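You operate a simulated robot arm through the tools that you are given. There is no shell and no other tool.

The job below is to be done with a simulated robot arm. You get a single attempt, and the scene is never put back.

## Task
Lid on the teapot, then pour both handled cups to about their line.
Fine: the green and the orange handled cup; by the handle, nothing spilt, teapot back.

The check looks at the end state, three seconds after you hand in, the way a careful person would. Anything else that was tipped, shoved, dropped, spilled or broken makes it a failure. Lids that push on must go on centred and level and be pressed home; caps that screw on are set level and turned clockwise until they are tight.

## Robot
A 6-joint arm with a two-finger parallel gripper, fixed in place. Base frame: the origin is at the foot of the arm, x ahead of it, y to its left, z up. Readings come in m, rad, newtons and seconds.
Its first joint turns from -2.897 to 2.897 rad. Payload 3.91 kg.
The TCP is the grasp point between the finger pads, 0.03 m short of the fingertips. In the tool frame z runs along the fingers and y along their closing line. Largest opening 0.11 m; finger width 0.02, thickness 0.01; the body of the gripper, 0.048 by 0.112 m, starts 0.055 m behind the TCP.
Orientation is told as [roll, pitch, yaw] about the base's x, y, z axes, in that order, counted from this pose: with the fingers straight down and closing along the base's y, the tool's x points along the base's -x, its y along +y and its z along -z.

## Interface
- The arm moves only by the tool step_arm. Its argument "deltas" is one flat list of numbers, 6 for each row, row after row: the shift along the tool's x, y, z in units of 30 mm (1.0 is 30 mm), then the turn, a rotation vector about the tool's x, y, z in units of 6 degrees (1.0 is 6 degrees). In form: [x, y, z, wx, wy, wz, x, y, z, wx, wy, wz, ...]. A call has 1 to 20 rows; each row shifts and turns the commanded pose from where the row before left it, along the tool's axes as they then stand. "fingers" is the opening, from 0 (shut) to 1 (fully open), set as the call begins (left out, the last holds). A call with a number of a shift or a turn outside -1 to 1 is refused whole. Rows are played at 5 a second. More than 0.05 m and 0.15 rad between two rows, or a gripper value outside its range, and nothing of the call is played. A pose out of reach is approached as far as the arm can. The call stops where the force on the tool passes 40 N (or 10 N more than at its start, if that is more) or the arm is blocked; 0.2 s more then pass. The fingers move at their own pace (about 0.153 m/s each) and stop on an object; they squeeze with about 28 N. The grip force told is the motor's: it shows also when the fingers shut on nothing. Time passes only in rows, and 0.2 s behind the last, so rows that do not move let the fingers close. The reply holds the time, the measured pose of the TCP, the force on the tool along the base axes, the opening and the grip force, in the units named above and with some noise, with the torque about the TCP (base axes, N m) and any sound that the robot's microphone picked up.
- Cameras (640 x 400 px; columns grow to the right, rows downward): "scene" is fixed at [0.2113, 0.4929, 1.6502]; the picture's right is [-0.43, -0.90, 0.00], its down [-0.71, 0.34, -0.62] and it looks along [0.56, -0.26, -0.79] (base axes); focal length 274 px, centre (320, 200). "wrist" rides on the gripper at [0.072, 0.017, -0.103] in the tool frame; the picture's right is [-0.23, 0.97, 0.00], its down [-0.76, -0.18, -0.62] and it looks along [-0.61, -0.14, 0.78] (tool axes); focal length 222 px, centre (320, 200). There is no depth. A picture from a camera that has moved, and an enlarged one, comes with that camera's place and axes in the base frame and with its lens. The place of the scene camera against the robot may be out by one fixed shift of up to 0.018 m in any direction.
- camera(camera): a new picture of that camera. No time passes.
- close_up(camera, box): a new picture of the part [left, top, right, bottom] of that camera's present view, enlarged. No time passes.
- finish_job(): hands the job in; it is judged then, once.

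Places have to be worked out from the pictures, the camera data and where the tool is seen. Open the gripper and draw the arm clear of the work before you hand the job in, unless the task says otherwise.

The tools are called after "Request:" as a command line: name --argument value ..., lists and objects as JSON in quotes. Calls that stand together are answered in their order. step_arm: Moves the arm, as the interface text tells. Its arguments: {"type":"object","properties":{"deltas":{"type":"array","items":{"type":"number"}},"fingers":{"type":"number"}},"required":["deltas"]} The other tools are called the same way: camera (camera) takes a picture; close_up (camera, box) takes an enlarged picture of a part of a camera's view; finish_job () hands the job in.

At the start:

```text
clock: 0.0
tool_pos: [0.532, 0.0838, 1.3322]
tcp_rot: [0.001, 0.0, -0.001]
contact_force: [0.4, -0.5, -0.5]
wrist_torque: [0.0, -0.01, -0.02]
gripper_width: 0.1098
gripper_force: 0.0
```

scene: 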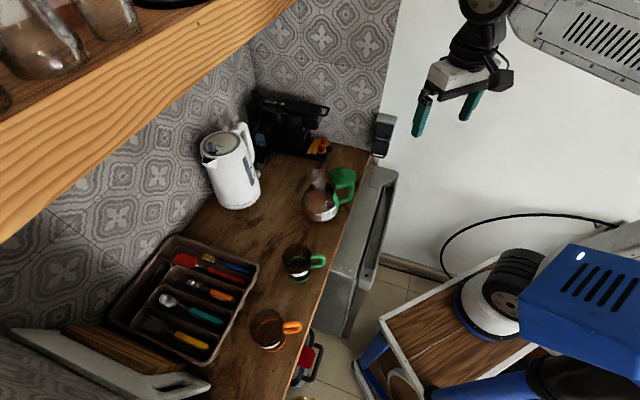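
wrist: 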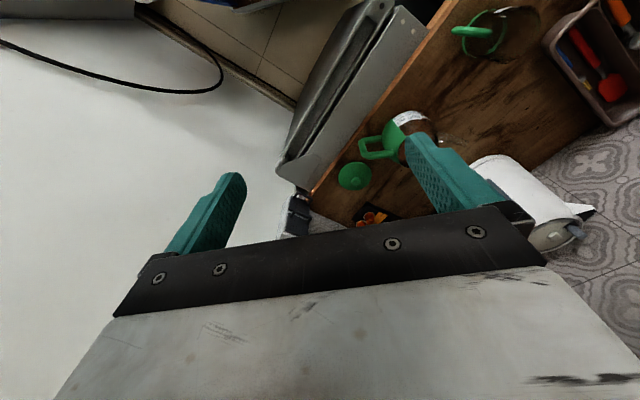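

I start by looking closely at the counter: the teapot, lid and cups in the scene view.

Request:
close_up --camera "scene" --box '[280, 150, 380, 230]'

Request:
close_up --camera "scene" --box '[230, 230, 350, 360]'

Request:
close_up --camera "wrist" --box '[320, 80, 480, 240]'

Request:
close_up --camera "wrist" --box '[400, 0, 560, 100]'

```text
5.00 times, centred on (330, 190) of scene
camera zoom: at [0.2113, 0.4929, 1.6502], right [-0.43, -0.9, 0.0], down [-0.71, 0.34, -0.62], along [0.56, -0.26, -0.79], focal length 1370 px, centre (270, 250)
```

zoom: 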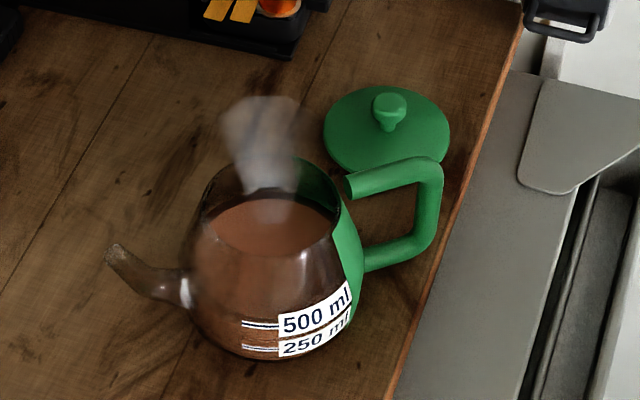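

```text
3.08 times, centred on (290, 295) of scene
camera zoom: at [0.2113, 0.4929, 1.6502], right [-0.43, -0.9, 0.0], down [-0.71, 0.34, -0.62], along [0.56, -0.26, -0.79], focal length 843 px, centre (412, -92)
```

zoom: 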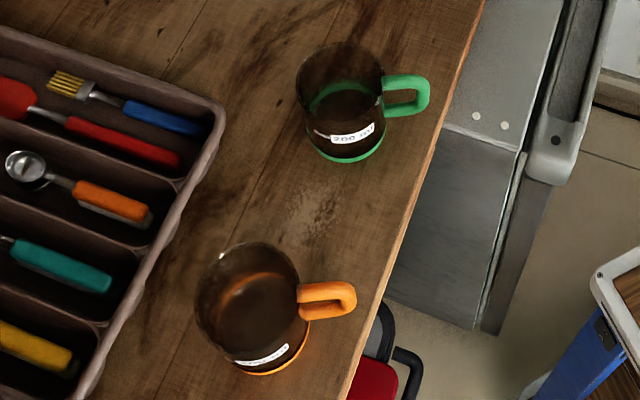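

```text
2.50 times, centred on (400, 160) of wrist
camera zoom: at [0.4598, 0.101, 1.436], right [0.23, 0.97, 0.0], down [0.76, -0.18, 0.62], along [0.61, -0.14, -0.78], focal length 555 px, centre (120, 300)
```

zoom: 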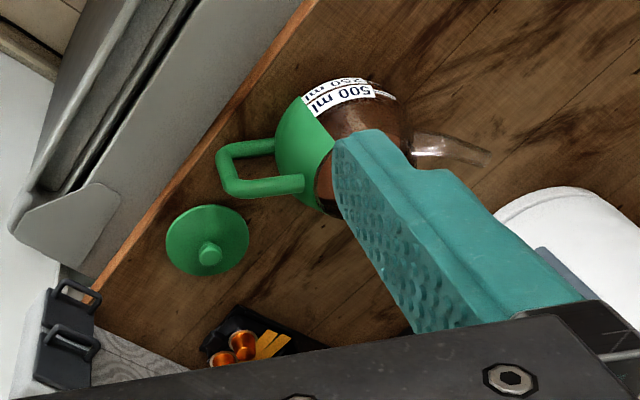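

```text
4.00 times, centred on (480, 50) of wrist
camera zoom: at [0.4598, 0.101, 1.436], right [0.23, 0.97, 0.0], down [0.76, -0.18, 0.62], along [0.61, -0.14, -0.78], focal length 888 px, centre (-320, 800)
```

zoom: 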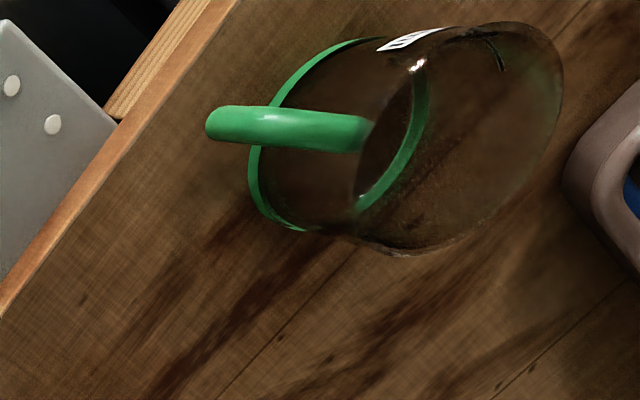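

The lid lies knob-up beside the teapot handle, at about (0.80, 0.12), with the teapot near (0.68, 0.27) and the cups near (0.52, 0.41) and (0.39, 0.54). I'll move the wrist camera to face the counter squarely and get a better view.

Request:
step_arm --deltas '[0.4, 0.9, 0, 0, 0, 0, 0.4, 0.9, 0, 0, 0, 0, 0.4, 0.9, 0, 0, 0, 0, 0.4, 0.9, 0, 0, 0, 0, 0.4, 0.9, 0, 0, 0, 0, 0.4, 0.9, 0, 0, 0, 0, 0.4, 0.9, 0, 0, 0, 0, 0, 0, 0, 0, 0, -1, 0, 0, 0, 0, 0, -1, 0, 0, 0, 0, 0, -1, 0, 0, 0, 0, 0, -1, 0, 0, 0, 0, 0, -1, 0, 0, 0, 0, 0, -1, 0, 0, 0, 0, 0, -1]'

Request:
camera --camera "wrist"

Request:
camera --camera "scene"

```text
clock: 3.0
tool_pos: [0.4469, 0.2738, 1.3323]
tcp_rot: [-0.001, 0.0, 0.735]
contact_force: [0.3, 0.5, -0.1]
wrist_torque: [0.02, 0.02, 0.0]
gripper_width: 0.1102
gripper_force: 0.1
```

```text
taken
camera wrist: at [0.383, 0.2373, 1.4362], right [-0.48, 0.87, 0.0], down [0.68, 0.38, 0.62], along [0.55, 0.3, -0.78], focal length 222 px, centre (320, 200)
```

wrist: 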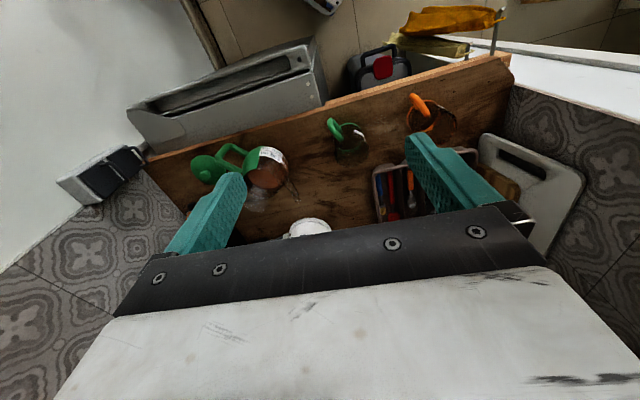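

```text
taken
```

scene: 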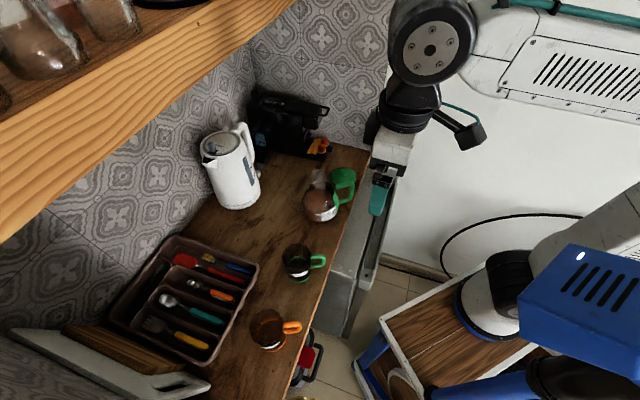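

The wrist camera now sees the whole counter. I'll enlarge each item.

Request:
close_up --camera "wrist" --box '[180, 120, 320, 220]'

Request:
close_up --camera "wrist" --box '[310, 80, 470, 180]'

Request:
close_up --camera "scene" --box '[240, 230, 340, 290]'

Request:
close_up --camera "scene" --box '[240, 300, 320, 360]'

```text
4.00 times, centred on (250, 170) of wrist
camera zoom: at [0.383, 0.2373, 1.4362], right [-0.48, 0.87, 0.0], down [0.68, 0.38, 0.62], along [0.55, 0.3, -0.78], focal length 888 px, centre (600, 320)
```

zoom: 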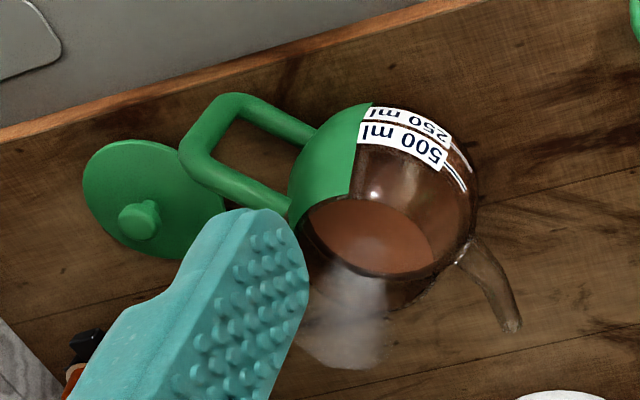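

```text
4.00 times, centred on (390, 130) of wrist
camera zoom: at [0.383, 0.2373, 1.4362], right [-0.48, 0.87, 0.0], down [0.68, 0.38, 0.62], along [0.55, 0.3, -0.78], focal length 888 px, centre (40, 480)
```

zoom: 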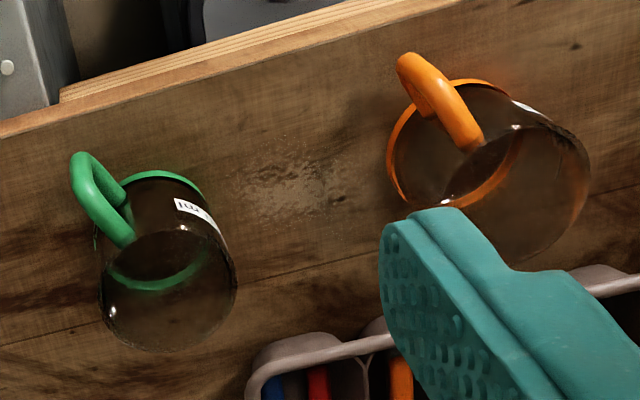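

```text
6.40 times, centred on (290, 260) of scene
camera zoom: at [0.2113, 0.4929, 1.6502], right [-0.43, -0.9, 0.0], down [-0.71, 0.34, -0.62], along [0.56, -0.26, -0.79], focal length 1753 px, centre (512, -184)
```

zoom: 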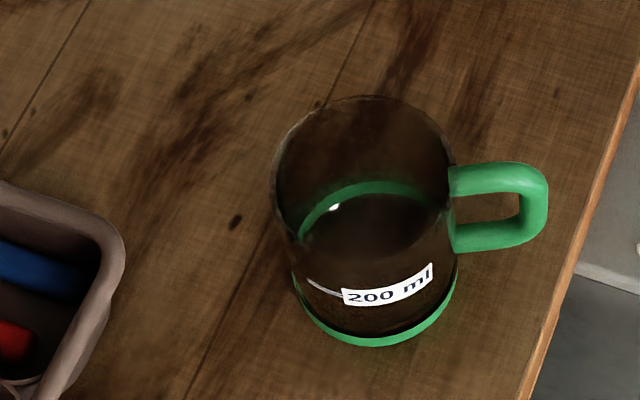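

```text
6.67 times, centred on (280, 330) of scene
camera zoom: at [0.2113, 0.4929, 1.6502], right [-0.43, -0.9, 0.0], down [-0.71, 0.34, -0.62], along [0.56, -0.26, -0.79], focal length 1826 px, centre (587, -667)
```

zoom: 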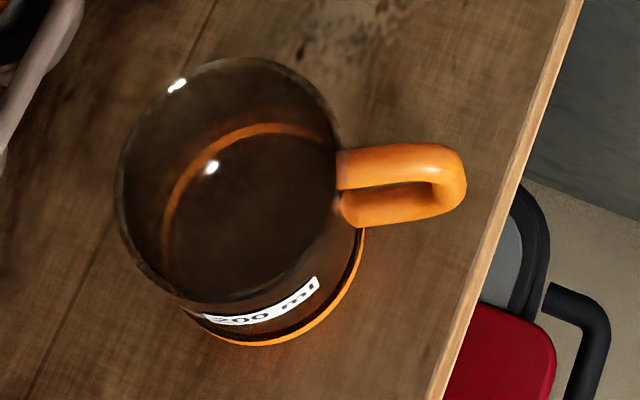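

The views agree on positions: lid disc about (0.806, 0.118, 0.91), handle's outer bar about (0.715, 0.149), spout tip about (0.73, 0.362, 0.987). I'll go in closer above the lid and teapot for a finer measurement.

Request:
step_arm --deltas '[-0.487, -0.859, 0.785, 0, 0, 0, -0.487, -0.859, 0.785, 0, 0, 0, -0.487, -0.859, 0.785, 0, 0, 0, -0.487, -0.859, 0.785, 0, 0, 0, -0.487, -0.859, 0.785, 0, 0, 0, -0.487, -0.859, 0.785, 0, 0, 0, -0.487, -0.859, 0.785, 0, 0, 0, -0.487, -0.859, 0.785, 0, 0, 0, -0.487, -0.859, 0.785, 0, 0, 0, 0, 0, 0, 0, 0, 0]'

Request:
camera --camera "wrist"

Request:
close_up --camera "wrist" --box '[200, 80, 328, 180]'

Request:
close_up --camera "wrist" --box '[280, 80, 440, 220]'

Request:
camera --camera "scene"

```text
clock: 5.2
tool_pos: [0.7018, 0.1887, 1.1184]
tcp_rot: [0.0, 0.001, 0.732]
contact_force: [-0.4, -0.4, 1.1]
wrist_torque: [-0.01, 0.0, -0.01]
gripper_width: 0.11
gripper_force: 0.0
```

```text
taken
camera wrist: at [0.6368, 0.1527, 1.2236], right [-0.48, 0.88, 0.0], down [0.68, 0.38, 0.62], along [0.55, 0.3, -0.78], focal length 222 px, centre (320, 200)
```

wrist: 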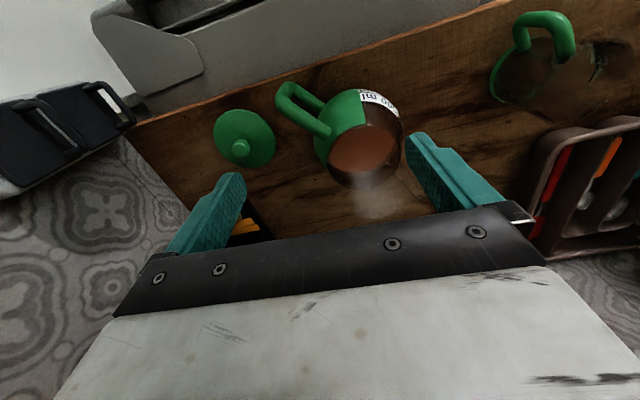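

```text
4.00 times, centred on (264, 130) of wrist
camera zoom: at [0.6368, 0.1527, 1.2236], right [-0.48, 0.88, 0.0], down [0.68, 0.38, 0.62], along [0.55, 0.3, -0.78], focal length 888 px, centre (544, 480)
```

zoom: 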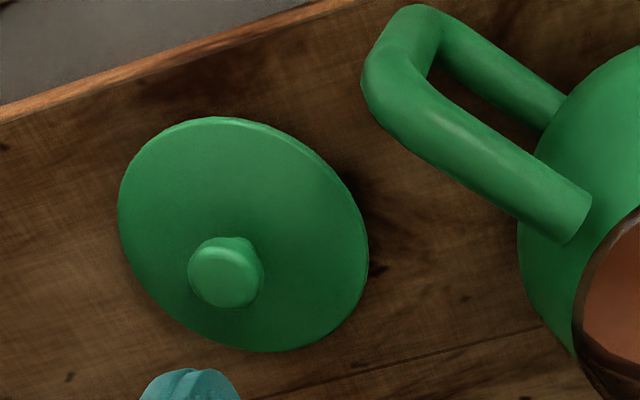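

```text
2.86 times, centred on (360, 150) of wrist
camera zoom: at [0.6368, 0.1527, 1.2236], right [-0.48, 0.88, 0.0], down [0.68, 0.38, 0.62], along [0.55, 0.3, -0.78], focal length 635 px, centre (206, 343)
```

zoom: 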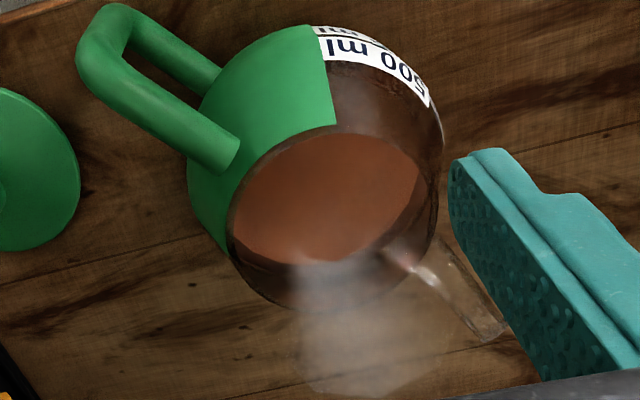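

```text
taken
```

scene: 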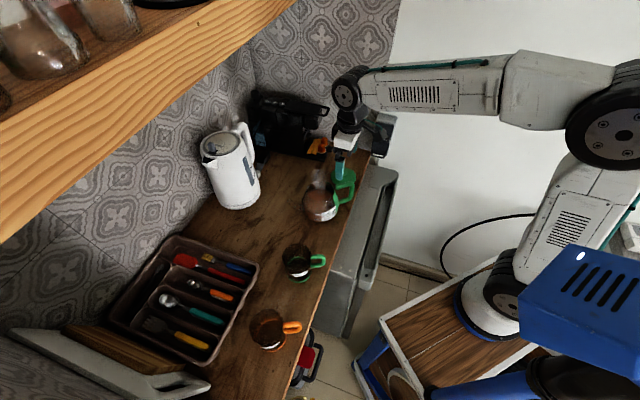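

I'll enlarge the teapot's opening to locate the rim centre precisely.

Request:
close_up --camera "wrist" --box '[320, 110, 416, 200]'

Request:
close_up --camera "scene" --box '[290, 160, 370, 230]'

```text
4.44 times, centred on (368, 155) of wrist
camera zoom: at [0.6368, 0.1527, 1.2236], right [-0.48, 0.88, 0.0], down [0.68, 0.38, 0.62], along [0.55, 0.3, -0.78], focal length 987 px, centre (107, 400)
```

zoom: 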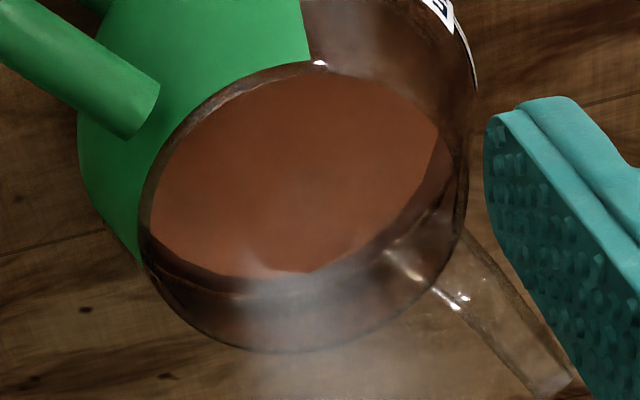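

```text
5.71 times, centred on (330, 195) of scene
camera zoom: at [0.2113, 0.4929, 1.6502], right [-0.43, -0.9, 0.0], down [-0.71, 0.34, -0.62], along [0.56, -0.26, -0.79], focal length 1566 px, centre (263, 229)
```

zoom: 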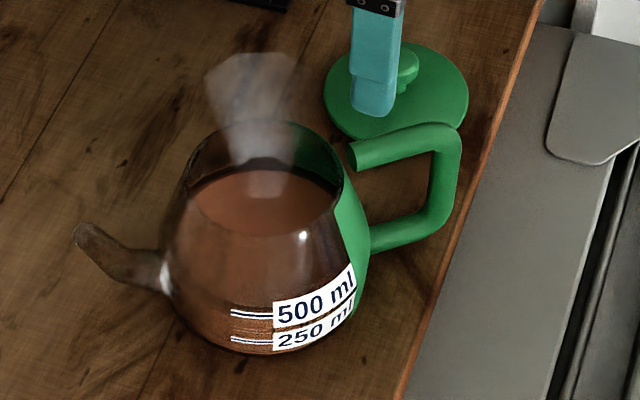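

The rim centre comes out near (0.72, 0.257, 0.985) and the lid knob near (0.8085, 0.121), with its top at about z 0.943. I'll go above the lid, still well clear, and look again.

Request:
step_arm --deltas '[-0.227, -0.811, 0.6, 0, 0, 0, -0.227, -0.811, 0.6, 0, 0, 0, -0.227, -0.811, 0.6, 0, 0, 0, -0.227, -0.811, 0.6, 0, 0, 0, -0.227, -0.811, 0.6, 0, 0, 0, 0, 0, 0, 0, 0, 0]'

Request:
camera --camera "wrist"

Request:
close_up --camera "wrist" --box '[240, 100, 400, 220]'

Request:
close_up --camera "scene" --box '[290, 130, 390, 230]'

```text
clock: 6.6
tool_pos: [0.8091, 0.1214, 1.0303]
tcp_rot: [0.0, 0.0, 0.732]
contact_force: [0.2, 0.5, 0.0]
wrist_torque: [-0.04, 0.0, 0.0]
gripper_width: 0.1097
gripper_force: 0.1
```

```text
taken
camera wrist: at [0.7444, 0.085, 1.1346], right [-0.48, 0.88, 0.0], down [0.68, 0.38, 0.62], along [0.55, 0.3, -0.78], focal length 222 px, centre (320, 200)
```

wrist: 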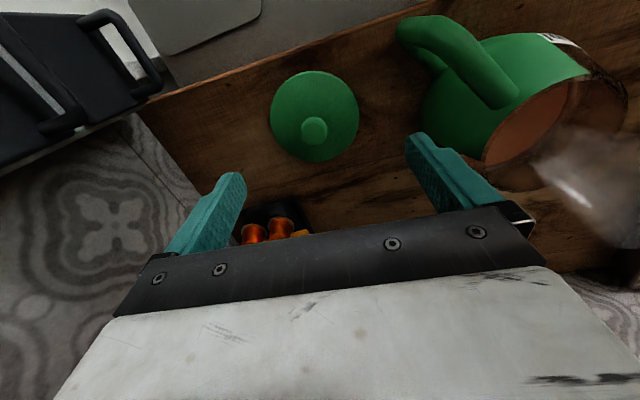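

```text
3.33 times, centred on (320, 160) of wrist
camera zoom: at [0.7444, 0.085, 1.1346], right [-0.48, 0.88, 0.0], down [0.68, 0.38, 0.62], along [0.55, 0.3, -0.78], focal length 740 px, centre (320, 333)
```

zoom: 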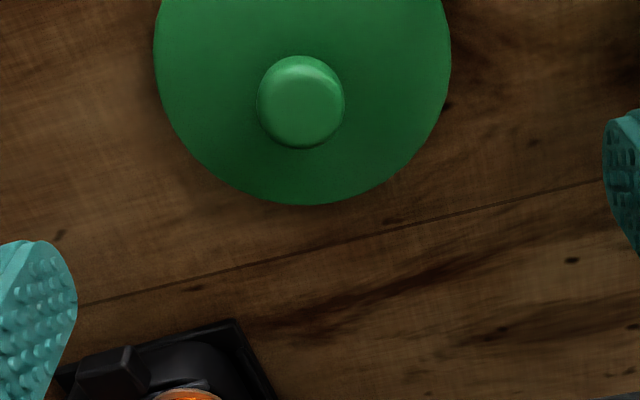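

```text
4.00 times, centred on (340, 180) of scene
camera zoom: at [0.2113, 0.4929, 1.6502], right [-0.43, -0.9, 0.0], down [-0.71, 0.34, -0.62], along [0.56, -0.26, -0.79], focal length 1096 px, centre (240, 280)
```

zoom: 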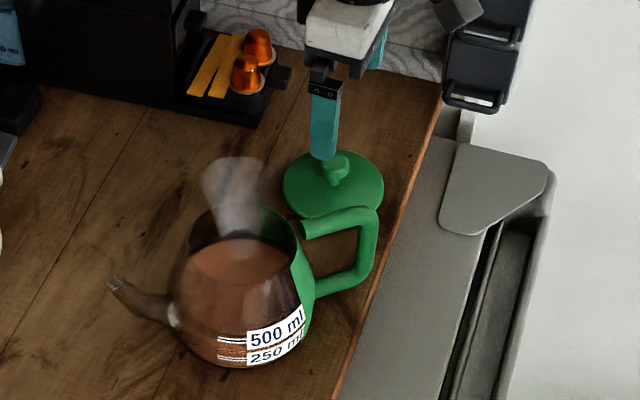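

Re-triangulating over all four views puts the lid at about (0.814, 0.118), with the disc near z 0.90 and the knob top near 0.935. I'll correct sideways by 6 mm and descend most of the way, then check.

Request:
step_arm --deltas '[-0.02, -0.1, 0.5, 0, 0, 0, -0.02, -0.1, 0.5, 0, 0, 0, 0, 0, 0.5, 0, 0, 0, 0, 0, 0.4, 0, 0, 0, 0, 0, 0.3, 0, 0, 0, 0, 0, 0, 0, 0, 0]'

Request:
camera --camera "wrist"

Request:
close_up --camera "scene" --box '[320, 140, 370, 190]'

```text
clock: 8.0
tool_pos: [0.8119, 0.1167, 0.9654]
tcp_rot: [0.0, 0.0, 0.733]
contact_force: [0.2, 0.5, -0.2]
wrist_torque: [0.0, 0.01, 0.04]
gripper_width: 0.1098
gripper_force: 0.0
```

```text
taken
camera wrist: at [0.7472, 0.0805, 1.0683], right [-0.48, 0.88, 0.0], down [0.68, 0.38, 0.62], along [0.55, 0.3, -0.78], focal length 222 px, centre (320, 200)
```

wrist: 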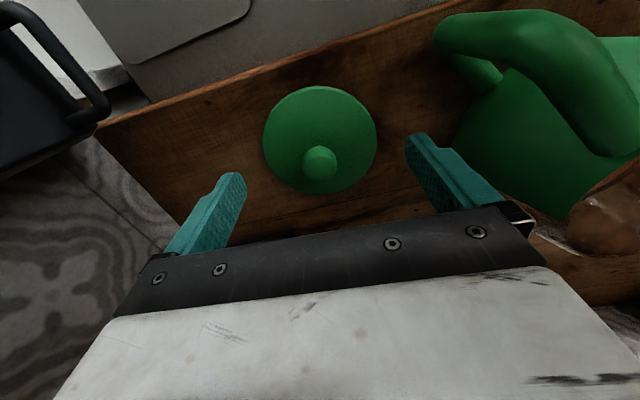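

```text
8.00 times, centred on (345, 165) of scene
camera zoom: at [0.2113, 0.4929, 1.6502], right [-0.43, -0.9, 0.0], down [-0.71, 0.34, -0.62], along [0.56, -0.26, -0.79], focal length 2192 px, centre (120, 480)
```

zoom: 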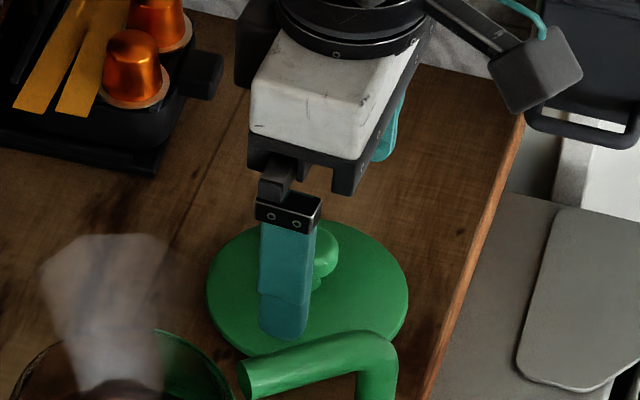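

The knob sits right on the grasp axis in the wrist view. I'll descend another 18 mm, check for contact, then close.

Request:
step_arm --deltas '[0, 0, 0.2, 0, 0, 0, 0, 0, 0.2, 0, 0, 0, 0, 0, 0.2, 0, 0, 0, 0, 0, 0, 0, 0, 0]'

Request:
camera --camera "wrist"

Request:
close_up --camera "scene" --box '[320, 140, 370, 190]'

```text
clock: 9.0
tool_pos: [0.814, 0.1166, 0.9458]
tcp_rot: [0.0, 0.001, 0.734]
contact_force: [-0.1, -0.2, 0.0]
wrist_torque: [-0.02, 0.01, 0.0]
gripper_width: 0.11
gripper_force: 0.1
```

```text
taken
camera wrist: at [0.7478, 0.0806, 1.05], right [-0.48, 0.88, 0.0], down [0.68, 0.38, 0.62], along [0.55, 0.3, -0.78], focal length 222 px, centre (320, 200)
```

wrist: 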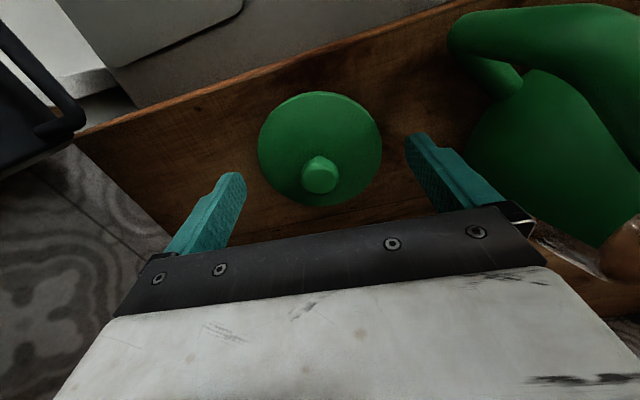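

```text
8.00 times, centred on (345, 165) of scene
camera zoom: at [0.2113, 0.4929, 1.6502], right [-0.43, -0.9, 0.0], down [-0.71, 0.34, -0.62], along [0.56, -0.26, -0.79], focal length 2192 px, centre (120, 480)
```

zoom: 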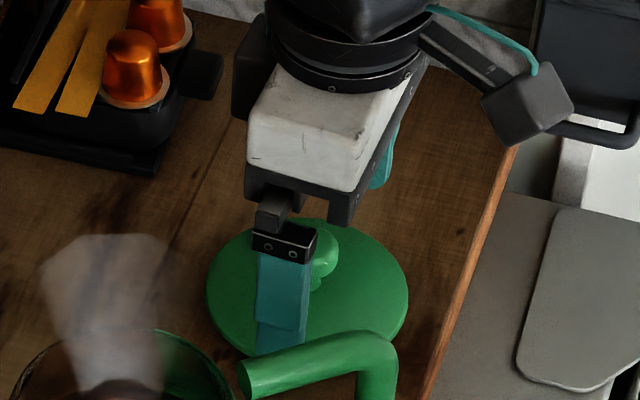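

No contact, and the knob top is about 7 mm below the TCP, so the pads overlap it well. I'll raise 2 mm for clearance over the disc and close.

Request:
step_arm --deltas '[0, 0, -0.08, 0, 0, 0, 0, 0, 0, 0, 0, 0, 0, 0, 0, 0, 0, 0, 0, 0, 0, 0, 0, 0, 0, 0, 0, 0, 0, 0]' --fingers 0

Request:
camera --camera "wrist"

Request:
close_up --camera "scene" --box '[320, 140, 370, 190]'

```text
clock: 10.2
tool_pos: [0.8129, 0.1171, 0.9486]
tcp_rot: [-0.001, -0.001, 0.733]
contact_force: [0.7, 1.0, 0.9]
wrist_torque: [0.05, 0.03, 0.03]
gripper_width: 0.024
gripper_force: 28.0
```

```text
taken
camera wrist: at [0.7479, 0.0809, 1.0527], right [-0.48, 0.88, 0.0], down [0.68, 0.38, 0.62], along [0.55, 0.3, -0.78], focal length 222 px, centre (320, 200)
```

wrist: 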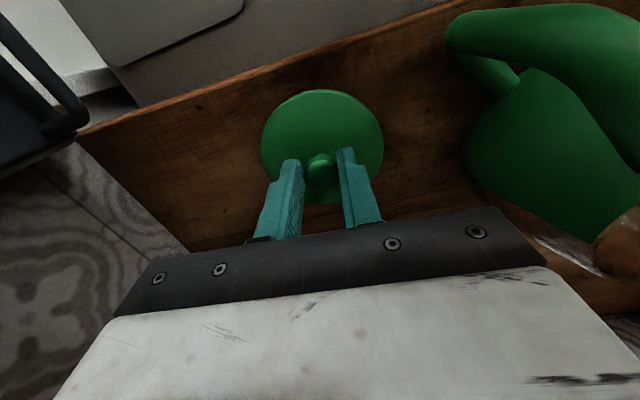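

```text
8.00 times, centred on (345, 165) of scene
camera zoom: at [0.2113, 0.4929, 1.6502], right [-0.43, -0.9, 0.0], down [-0.71, 0.34, -0.62], along [0.56, -0.26, -0.79], focal length 2192 px, centre (120, 480)
```

zoom: 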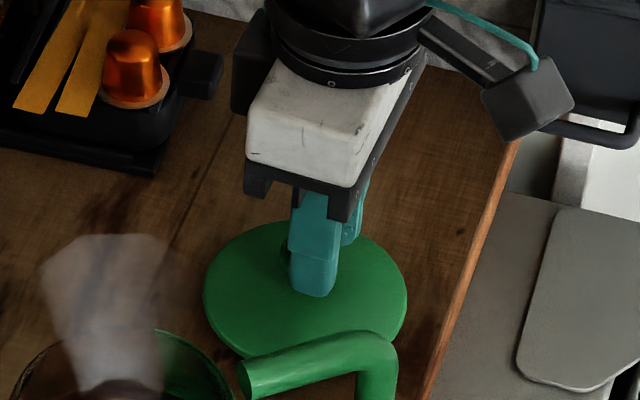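

The knob is held (24 mm wide). I'll lift straight up.

Request:
step_arm --deltas '[0, 0, -0.3, 0, 0, 0, 0, 0, -0.6, 0, 0, 0, 0, 0, -1, 0, 0, 0, 0, 0, -1, 0, 0, 0, 0, 0, -1, 0, 0, 0, 0, 0, -1, 0, 0, 0, 0, 0, -0.6, 0, 0, 0, 0, 0, 0, 0, 0, 0]'

Request:
camera --camera "wrist"

Request:
close_up --camera "scene" --box '[290, 130, 390, 230]'

```text
clock: 12.0
tool_pos: [0.8123, 0.1179, 1.1156]
tcp_rot: [0.001, 0.0, 0.732]
contact_force: [0.7, -0.3, 0.4]
wrist_torque: [0.07, 0.03, 0.02]
gripper_width: 0.0235
gripper_force: 28.3
```

```text
taken
camera wrist: at [0.7466, 0.0808, 1.2182], right [-0.48, 0.88, 0.0], down [0.68, 0.38, 0.62], along [0.55, 0.3, -0.78], focal length 222 px, centre (320, 200)
```

wrist: 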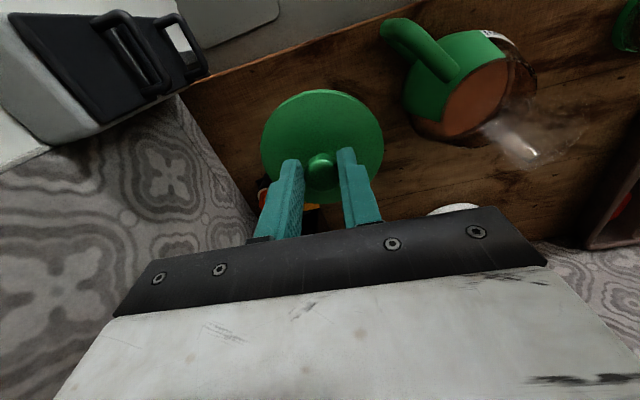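

```text
4.00 times, centred on (340, 180) of scene
camera zoom: at [0.2113, 0.4929, 1.6502], right [-0.43, -0.9, 0.0], down [-0.71, 0.34, -0.62], along [0.56, -0.26, -0.79], focal length 1096 px, centre (240, 280)
```

zoom: 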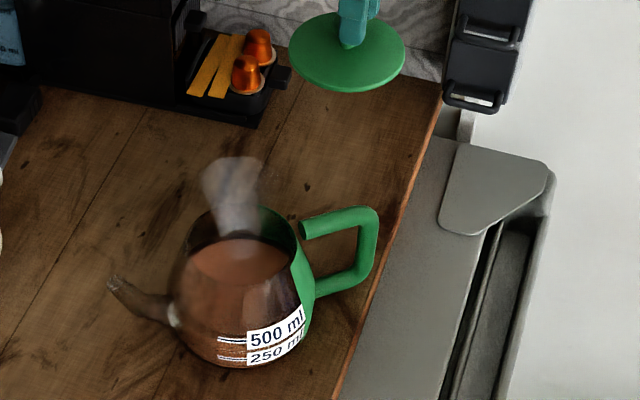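

The lid came up level. I'll measure the teapot rim from this view.

Request:
close_up --camera "wrist" --box '[390, 20, 550, 150]'

Request:
close_up --camera "wrist" --box '[250, 80, 400, 240]'

Request:
close_up --camera "scene" --box '[300, 165, 350, 225]'

```text
3.08 times, centred on (470, 85) of wrist
camera zoom: at [0.7466, 0.0808, 1.2182], right [-0.48, 0.88, 0.0], down [0.68, 0.38, 0.62], along [0.55, 0.3, -0.78], focal length 684 px, centre (-142, 554)
```

zoom: 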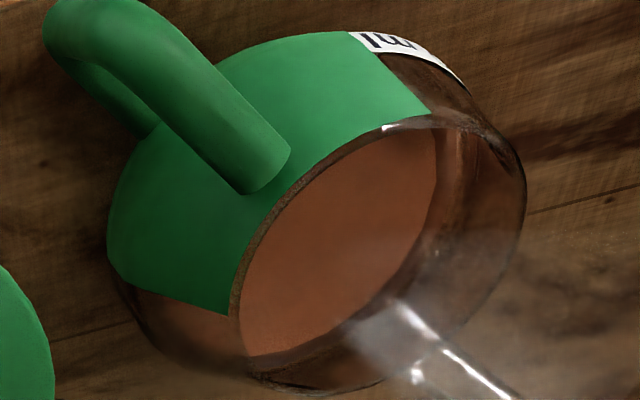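

```text
2.50 times, centred on (325, 160) of wrist
camera zoom: at [0.7466, 0.0808, 1.2182], right [-0.48, 0.88, 0.0], down [0.68, 0.38, 0.62], along [0.55, 0.3, -0.78], focal length 555 px, centre (308, 300)
```

zoom: 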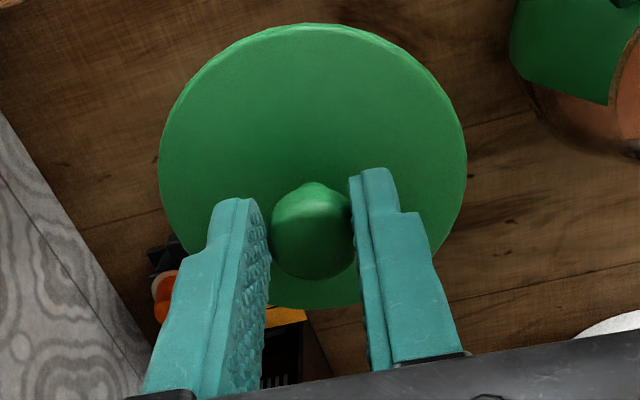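

```text
6.67 times, centred on (325, 195) of scene
camera zoom: at [0.2113, 0.4929, 1.6502], right [-0.43, -0.9, 0.0], down [-0.71, 0.34, -0.62], along [0.56, -0.26, -0.79], focal length 1826 px, centre (287, 233)
```

zoom: 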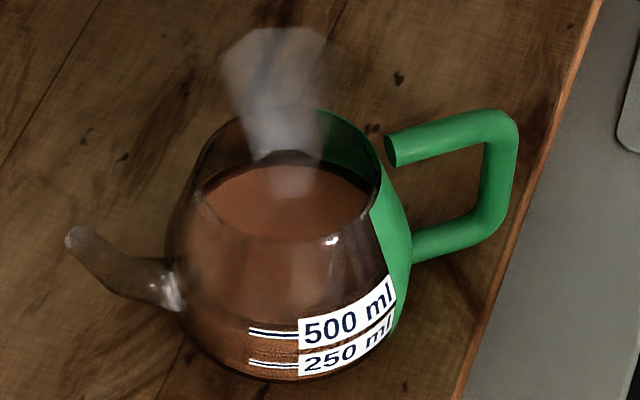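

From two consistent views the rim centre is about (0.726, 0.262, 0.983), and the lid sits about 6 mm ahead of the TCP in the grip. I'll carry it over the opening, a few cm above it, and compare.

Request:
step_arm --deltas '[-0.1233, 0.7853, 0.0953, 0, 0, 0, -0.1233, 0.7853, 0.0953, 0, 0, 0, -0.1233, 0.7853, 0.0953, 0, 0, 0, -0.1233, 0.7853, 0.0953, 0, 0, 0, -0.1233, 0.7853, 0.0953, 0, 0, 0, -0.1233, 0.7853, 0.0953, 0, 0, 0, -0.1233, 0.7853, 0.0953, 0, 0, 0, 0, 0, 0, 0, 0, 0]'

Request:
camera --camera "wrist"

Request:
close_up --camera "wrist" --box '[230, 60, 430, 220]'

Request:
close_up --camera "scene" --box '[290, 140, 370, 230]'

```text
clock: 13.8
tool_pos: [0.7227, 0.2575, 1.0925]
tcp_rot: [0.0, 0.0, 0.733]
contact_force: [0.5, 0.1, -0.5]
wrist_torque: [-0.01, 0.0, -0.02]
gripper_width: 0.0235
gripper_force: 27.9
```

```text
taken
camera wrist: at [0.6572, 0.221, 1.1956], right [-0.48, 0.88, 0.0], down [0.68, 0.38, 0.62], along [0.55, 0.3, -0.78], focal length 222 px, centre (320, 200)
```

wrist: 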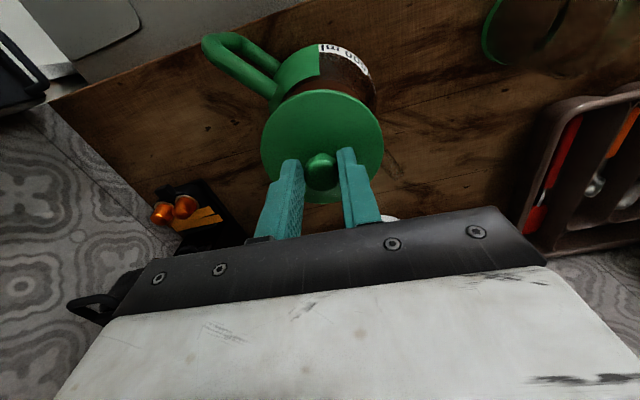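

```text
2.50 times, centred on (330, 140) of wrist
camera zoom: at [0.6572, 0.221, 1.1956], right [-0.48, 0.88, 0.0], down [0.68, 0.38, 0.62], along [0.55, 0.3, -0.78], focal length 555 px, centre (295, 350)
```

zoom: 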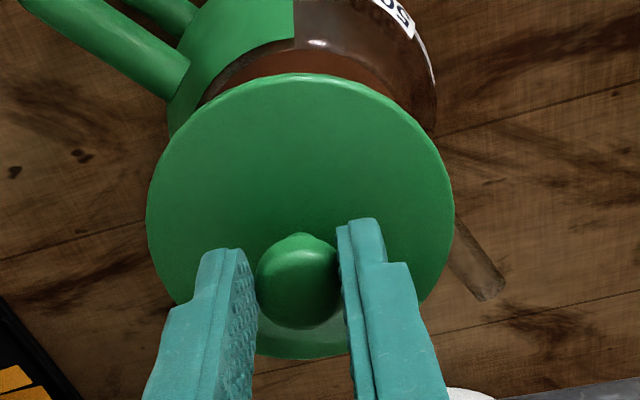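

```text
4.44 times, centred on (330, 185) of scene
camera zoom: at [0.2113, 0.4929, 1.6502], right [-0.43, -0.9, 0.0], down [-0.71, 0.34, -0.62], along [0.56, -0.26, -0.79], focal length 1218 px, centre (276, 267)
```

zoom: 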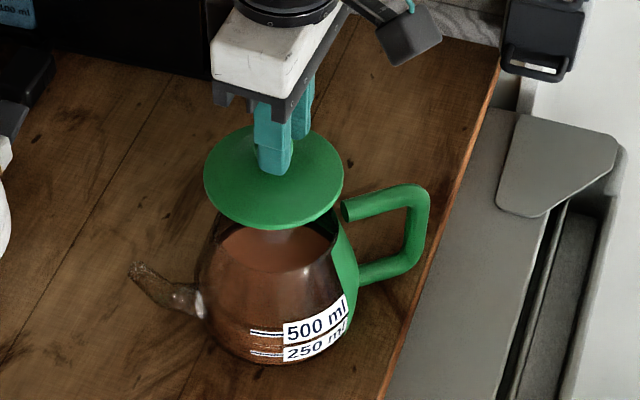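

The lid is above the opening. I'll lower it by 35 mm and compare lid and rim outlines again before final alignment.

Request:
step_arm --deltas '[0, 0, 0.4, 0, 0, 0, 0, 0, 0.4, 0, 0, 0, 0, 0, 0.4, 0, 0, 0, 0, 0, 0, 0, 0, 0]'

Request:
close_up --camera "wrist" --box '[230, 60, 430, 220]'

Request:
close_up --camera "scene" --box '[295, 165, 355, 225]'

```text
clock: 14.8
tool_pos: [0.7219, 0.2573, 1.0559]
tcp_rot: [0.0, 0.001, 0.734]
contact_force: [0.7, -0.4, -1.9]
wrist_torque: [-0.01, 0.0, 0.01]
gripper_width: 0.0238
gripper_force: 28.1
```

```text
2.50 times, centred on (330, 140) of wrist
camera zoom: at [0.6572, 0.221, 1.1601], right [-0.48, 0.88, 0.0], down [0.68, 0.38, 0.62], along [0.55, 0.3, -0.78], focal length 555 px, centre (295, 350)
```

zoom: 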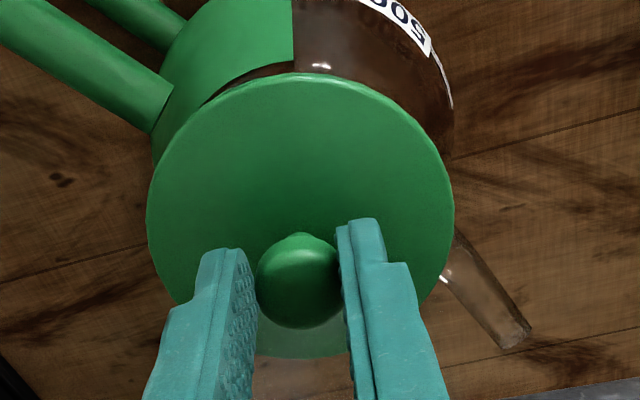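

```text
6.67 times, centred on (325, 195) of scene
camera zoom: at [0.2113, 0.4929, 1.6502], right [-0.43, -0.9, 0.0], down [-0.71, 0.34, -0.62], along [0.56, -0.26, -0.79], focal length 1826 px, centre (287, 233)
```

zoom: 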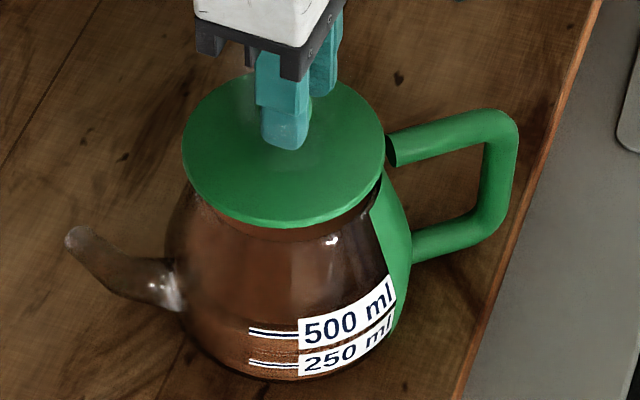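

The outlines agree to within about 2 mm. I'll zoom in further to check the side-to-side alignment of lid and rim.

Request:
close_up --camera "scene" --box '[305, 175, 350, 205]'

Request:
close_up --camera "wrist" --box '[270, 70, 400, 150]'

```text
13.33 times, centred on (328, 190) of scene
camera zoom: at [0.2113, 0.4929, 1.6502], right [-0.43, -0.9, 0.0], down [-0.71, 0.34, -0.62], along [0.56, -0.26, -0.79], focal length 3653 px, centre (220, 333)
```

zoom: 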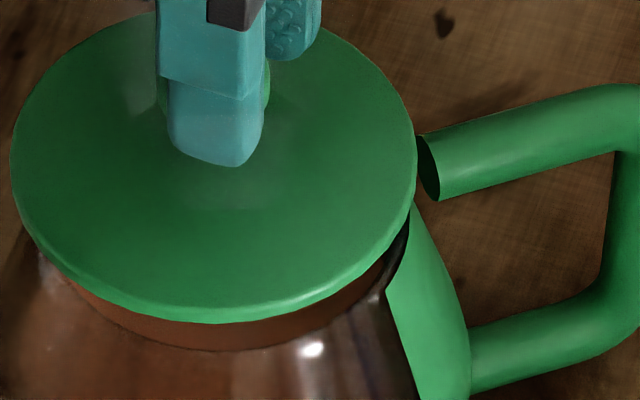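

```text
4.92 times, centred on (335, 110) of wrist
camera zoom: at [0.6572, 0.221, 1.1601], right [-0.48, 0.88, 0.0], down [0.68, 0.38, 0.62], along [0.55, 0.3, -0.78], focal length 1094 px, centre (246, 643)
```

zoom: 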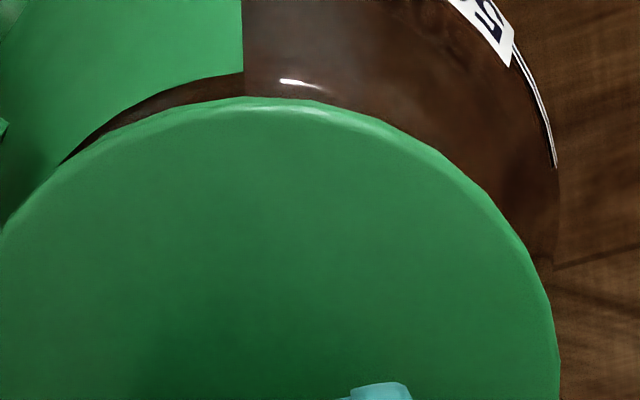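

Alignment looks good to about 2 mm. I'll lower 14 mm more so that parallax nearly vanishes and check once more.

Request:
step_arm --deltas '[0, 0, 0.16, 0, 0, 0, 0, 0, 0.16, 0, 0, 0, 0, 0, 0.15, 0, 0, 0, 0, 0, 0, 0, 0, 0]'

Request:
close_up --camera "scene" --box '[305, 175, 350, 205]'

Request:
close_up --camera "wrist" --box '[240, 60, 400, 160]'

```text
clock: 15.8
tool_pos: [0.7207, 0.2575, 1.0425]
tcp_rot: [0.003, -0.002, 0.732]
contact_force: [-0.5, -1.0, -0.5]
wrist_torque: [-0.02, -0.01, 0.02]
gripper_width: 0.0237
gripper_force: 27.5
```

```text
13.33 times, centred on (328, 190) of scene
camera zoom: at [0.2113, 0.4929, 1.6502], right [-0.43, -0.9, 0.0], down [-0.71, 0.34, -0.62], along [0.56, -0.26, -0.79], focal length 3653 px, centre (220, 333)
```

zoom: 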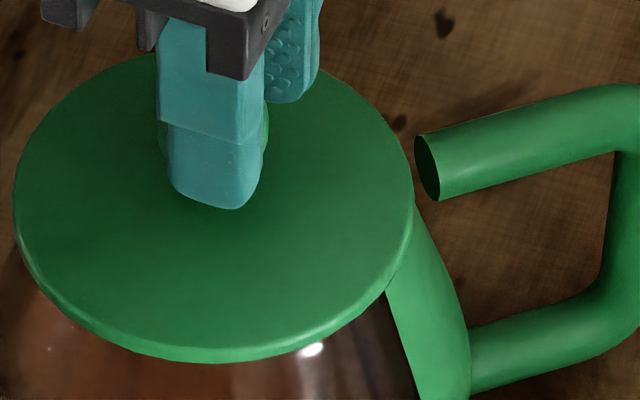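

```text
4.00 times, centred on (320, 110) of wrist
camera zoom: at [0.6565, 0.2216, 1.1464], right [-0.48, 0.88, 0.0], down [0.68, 0.38, 0.62], along [0.55, 0.3, -0.78], focal length 888 px, centre (320, 560)
```

zoom: 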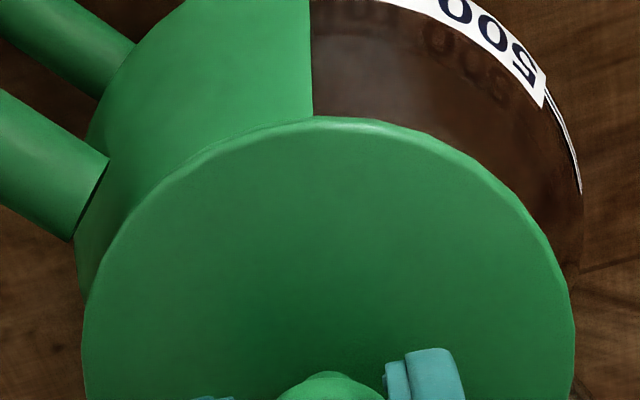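

Using the z-independent left/right cues from both cameras, I judge the rim about 3 mm in −x of the lid centre. I'll raise slightly, shift by (−3, −1) mm and re-check.

Request:
step_arm --deltas '[0, 0, -0.13, 0, 0, 0, 0.097, 0.043, 0, 0, 0, 0, 0, 0, 0, 0, 0, 0, 0, 0, 0, 0, 0, 0]'

Request:
close_up --camera "scene" --box '[295, 170, 355, 220]'

Request:
close_up --camera "wrist" --box '[230, 50, 410, 170]'

```text
clock: 16.8
tool_pos: [0.7175, 0.2575, 1.0464]
tcp_rot: [-0.001, -0.002, 0.733]
contact_force: [-0.4, -0.3, -0.2]
wrist_torque: [0.0, -0.03, -0.03]
gripper_width: 0.0233
gripper_force: 28.2
```

```text
8.00 times, centred on (325, 195) of scene
camera zoom: at [0.2113, 0.4929, 1.6502], right [-0.43, -0.9, 0.0], down [-0.71, 0.34, -0.62], along [0.56, -0.26, -0.79], focal length 2192 px, centre (280, 240)
```

zoom: 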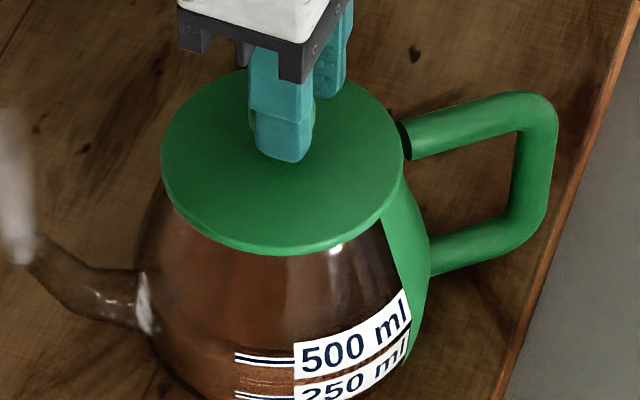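

```text
3.33 times, centred on (320, 110) of wrist
camera zoom: at [0.6534, 0.2204, 1.1508], right [-0.48, 0.88, 0.0], down [0.68, 0.38, 0.62], along [0.55, 0.3, -0.78], focal length 740 px, centre (320, 500)
```

zoom: 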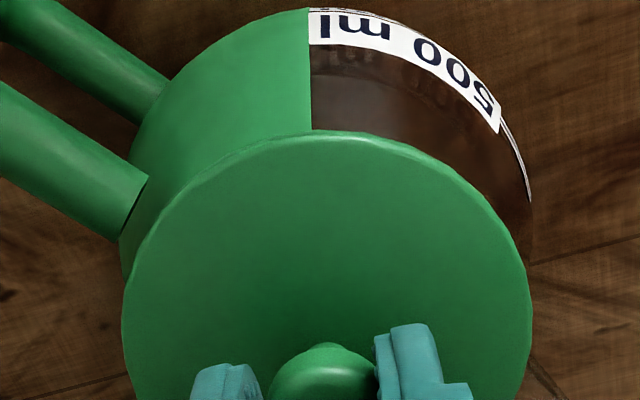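

Both lateral cues now coincide (lid and body centred within ~0.5 mm). I'll lower slowly, watching the force.

Request:
step_arm --deltas '[0, 0, 0.07, 0, 0, 0, 0, 0, 0.07, 0, 0, 0, 0, 0, 0.07, 0, 0, 0, 0, 0, 0.07, 0, 0, 0, 0, 0, 0, 0, 0, 0]'

Request:
close_up --camera "scene" --box '[295, 170, 355, 220]'

```text
clock: 18.0
tool_pos: [0.7187, 0.2563, 1.0404]
tcp_rot: [-0.002, -0.006, 0.732]
contact_force: [0.5, -1.1, 34.6]
wrist_torque: [-0.08, 0.01, -0.01]
gripper_width: 0.0234
gripper_force: 27.8
```

```text
8.00 times, centred on (325, 195) of scene
camera zoom: at [0.2113, 0.4929, 1.6502], right [-0.43, -0.9, 0.0], down [-0.71, 0.34, -0.62], along [0.56, -0.26, -0.79], focal length 2192 px, centre (280, 240)
```

zoom: 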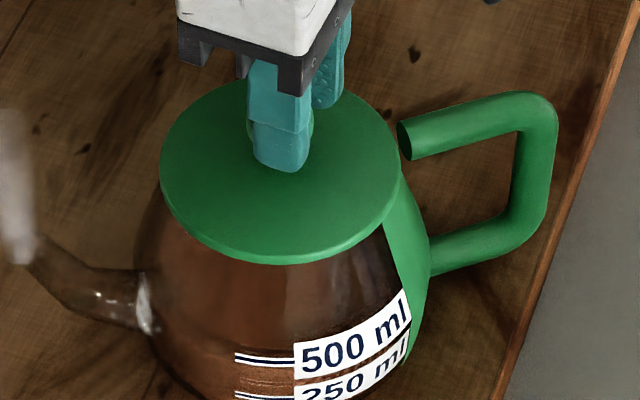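

Contact at TCP z 1.040 with 35 N, which confirms the lid is on the rim. I'll press a little further to see whether it slides home.

Request:
step_arm --deltas '[0, 0, 0.05, 0, 0, 0, 0, 0, 0.05, 0, 0, 0, 0, 0, 0, 0, 0, 0]'

Request:
close_up --camera "scene" --box '[295, 170, 355, 220]'

Request:
close_up --camera "wrist" --box '[230, 50, 410, 170]'

```text
clock: 18.8
tool_pos: [0.7178, 0.2572, 1.0354]
tcp_rot: [0.0, 0.001, 0.733]
contact_force: [1.2, 2.2, 19.2]
wrist_torque: [0.09, -0.15, 0.02]
gripper_width: 0.0241
gripper_force: 28.4
```

```text
8.00 times, centred on (325, 195) of scene
camera zoom: at [0.2113, 0.4929, 1.6502], right [-0.43, -0.9, 0.0], down [-0.71, 0.34, -0.62], along [0.56, -0.26, -0.79], focal length 2192 px, centre (280, 240)
```

zoom: 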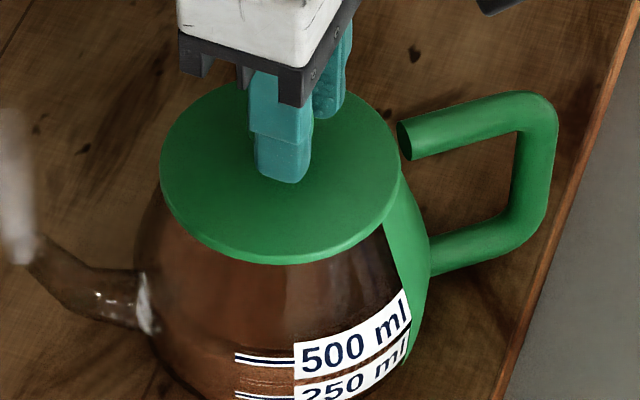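

```text
3.33 times, centred on (320, 110) of wrist
camera zoom: at [0.6532, 0.2206, 1.1392], right [-0.48, 0.88, 0.0], down [0.68, 0.38, 0.62], along [0.55, 0.3, -0.78], focal length 740 px, centre (320, 500)
```

zoom: 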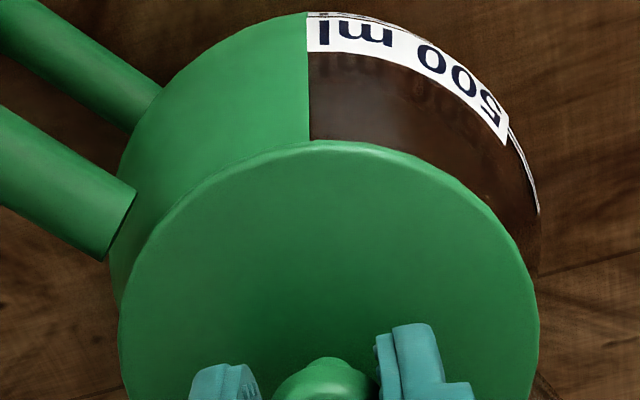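

The fingers slid down the knob while the lid stayed put on the rim. I'll open the gripper, rise, and look at how it sits, then press on the knob top with closed fingers.

Request:
step_arm --deltas '[0, 0, -0.05, 0, 0, 0, 0, 0, 0, 0, 0, 0, 0, 0, 0, 0, 0, 0, 0, 0, 0, 0, 0, 0]' --fingers 0.6

Request:
step_arm --deltas '[0, 0, -0.5, 0, 0, 0, 0, 0, -0.7, 0, 0, 0, 0, 0, -0.7, 0, 0, 0, 0, 0, 0, 0, 0, 0]'

Request:
close_up --camera "scene" --box '[295, 165, 355, 225]'

Request:
close_up --camera "wrist" --box '[220, 50, 420, 200]'

```text
clock: 19.8
tool_pos: [0.7184, 0.2574, 1.0377]
tcp_rot: [-0.001, 0.001, 0.732]
contact_force: [0.4, 0.2, -0.2]
wrist_torque: [-0.01, 0.03, 0.02]
gripper_width: 0.0661
gripper_force: 0.1
```

```text
clock: 20.8
tool_pos: [0.7184, 0.2568, 1.0925]
tcp_rot: [-0.001, 0.0, 0.733]
contact_force: [-0.3, 1.0, -0.9]
wrist_torque: [0.02, -0.02, 0.01]
gripper_width: 0.066
gripper_force: 0.1
```

```text
6.67 times, centred on (325, 195) of scene
camera zoom: at [0.2113, 0.4929, 1.6502], right [-0.43, -0.9, 0.0], down [-0.71, 0.34, -0.62], along [0.56, -0.26, -0.79], focal length 1826 px, centre (287, 233)
```

zoom: 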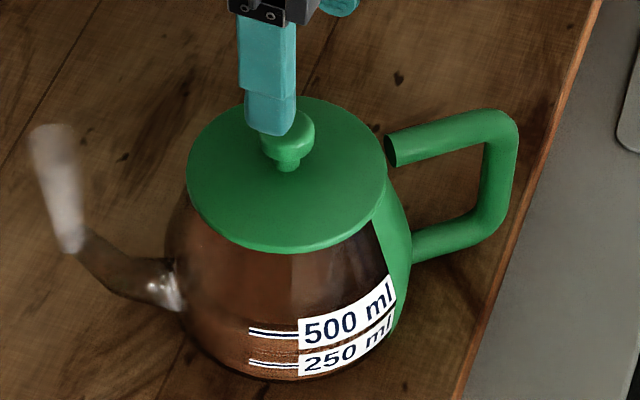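

```text
2.67 times, centred on (320, 125) of wrist
camera zoom: at [0.6524, 0.221, 1.197], right [-0.48, 0.88, 0.0], down [0.68, 0.38, 0.62], along [0.55, 0.3, -0.78], focal length 592 px, centre (320, 400)
```

zoom: 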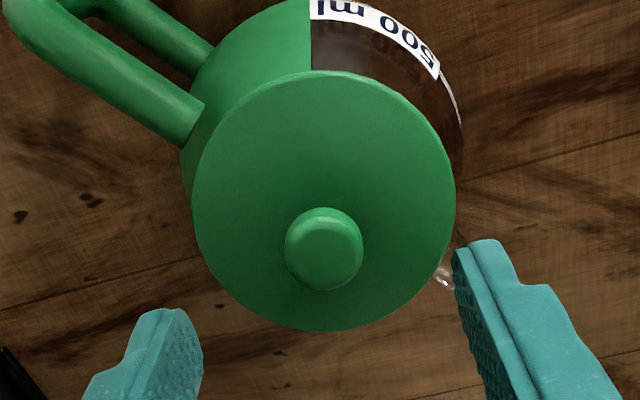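

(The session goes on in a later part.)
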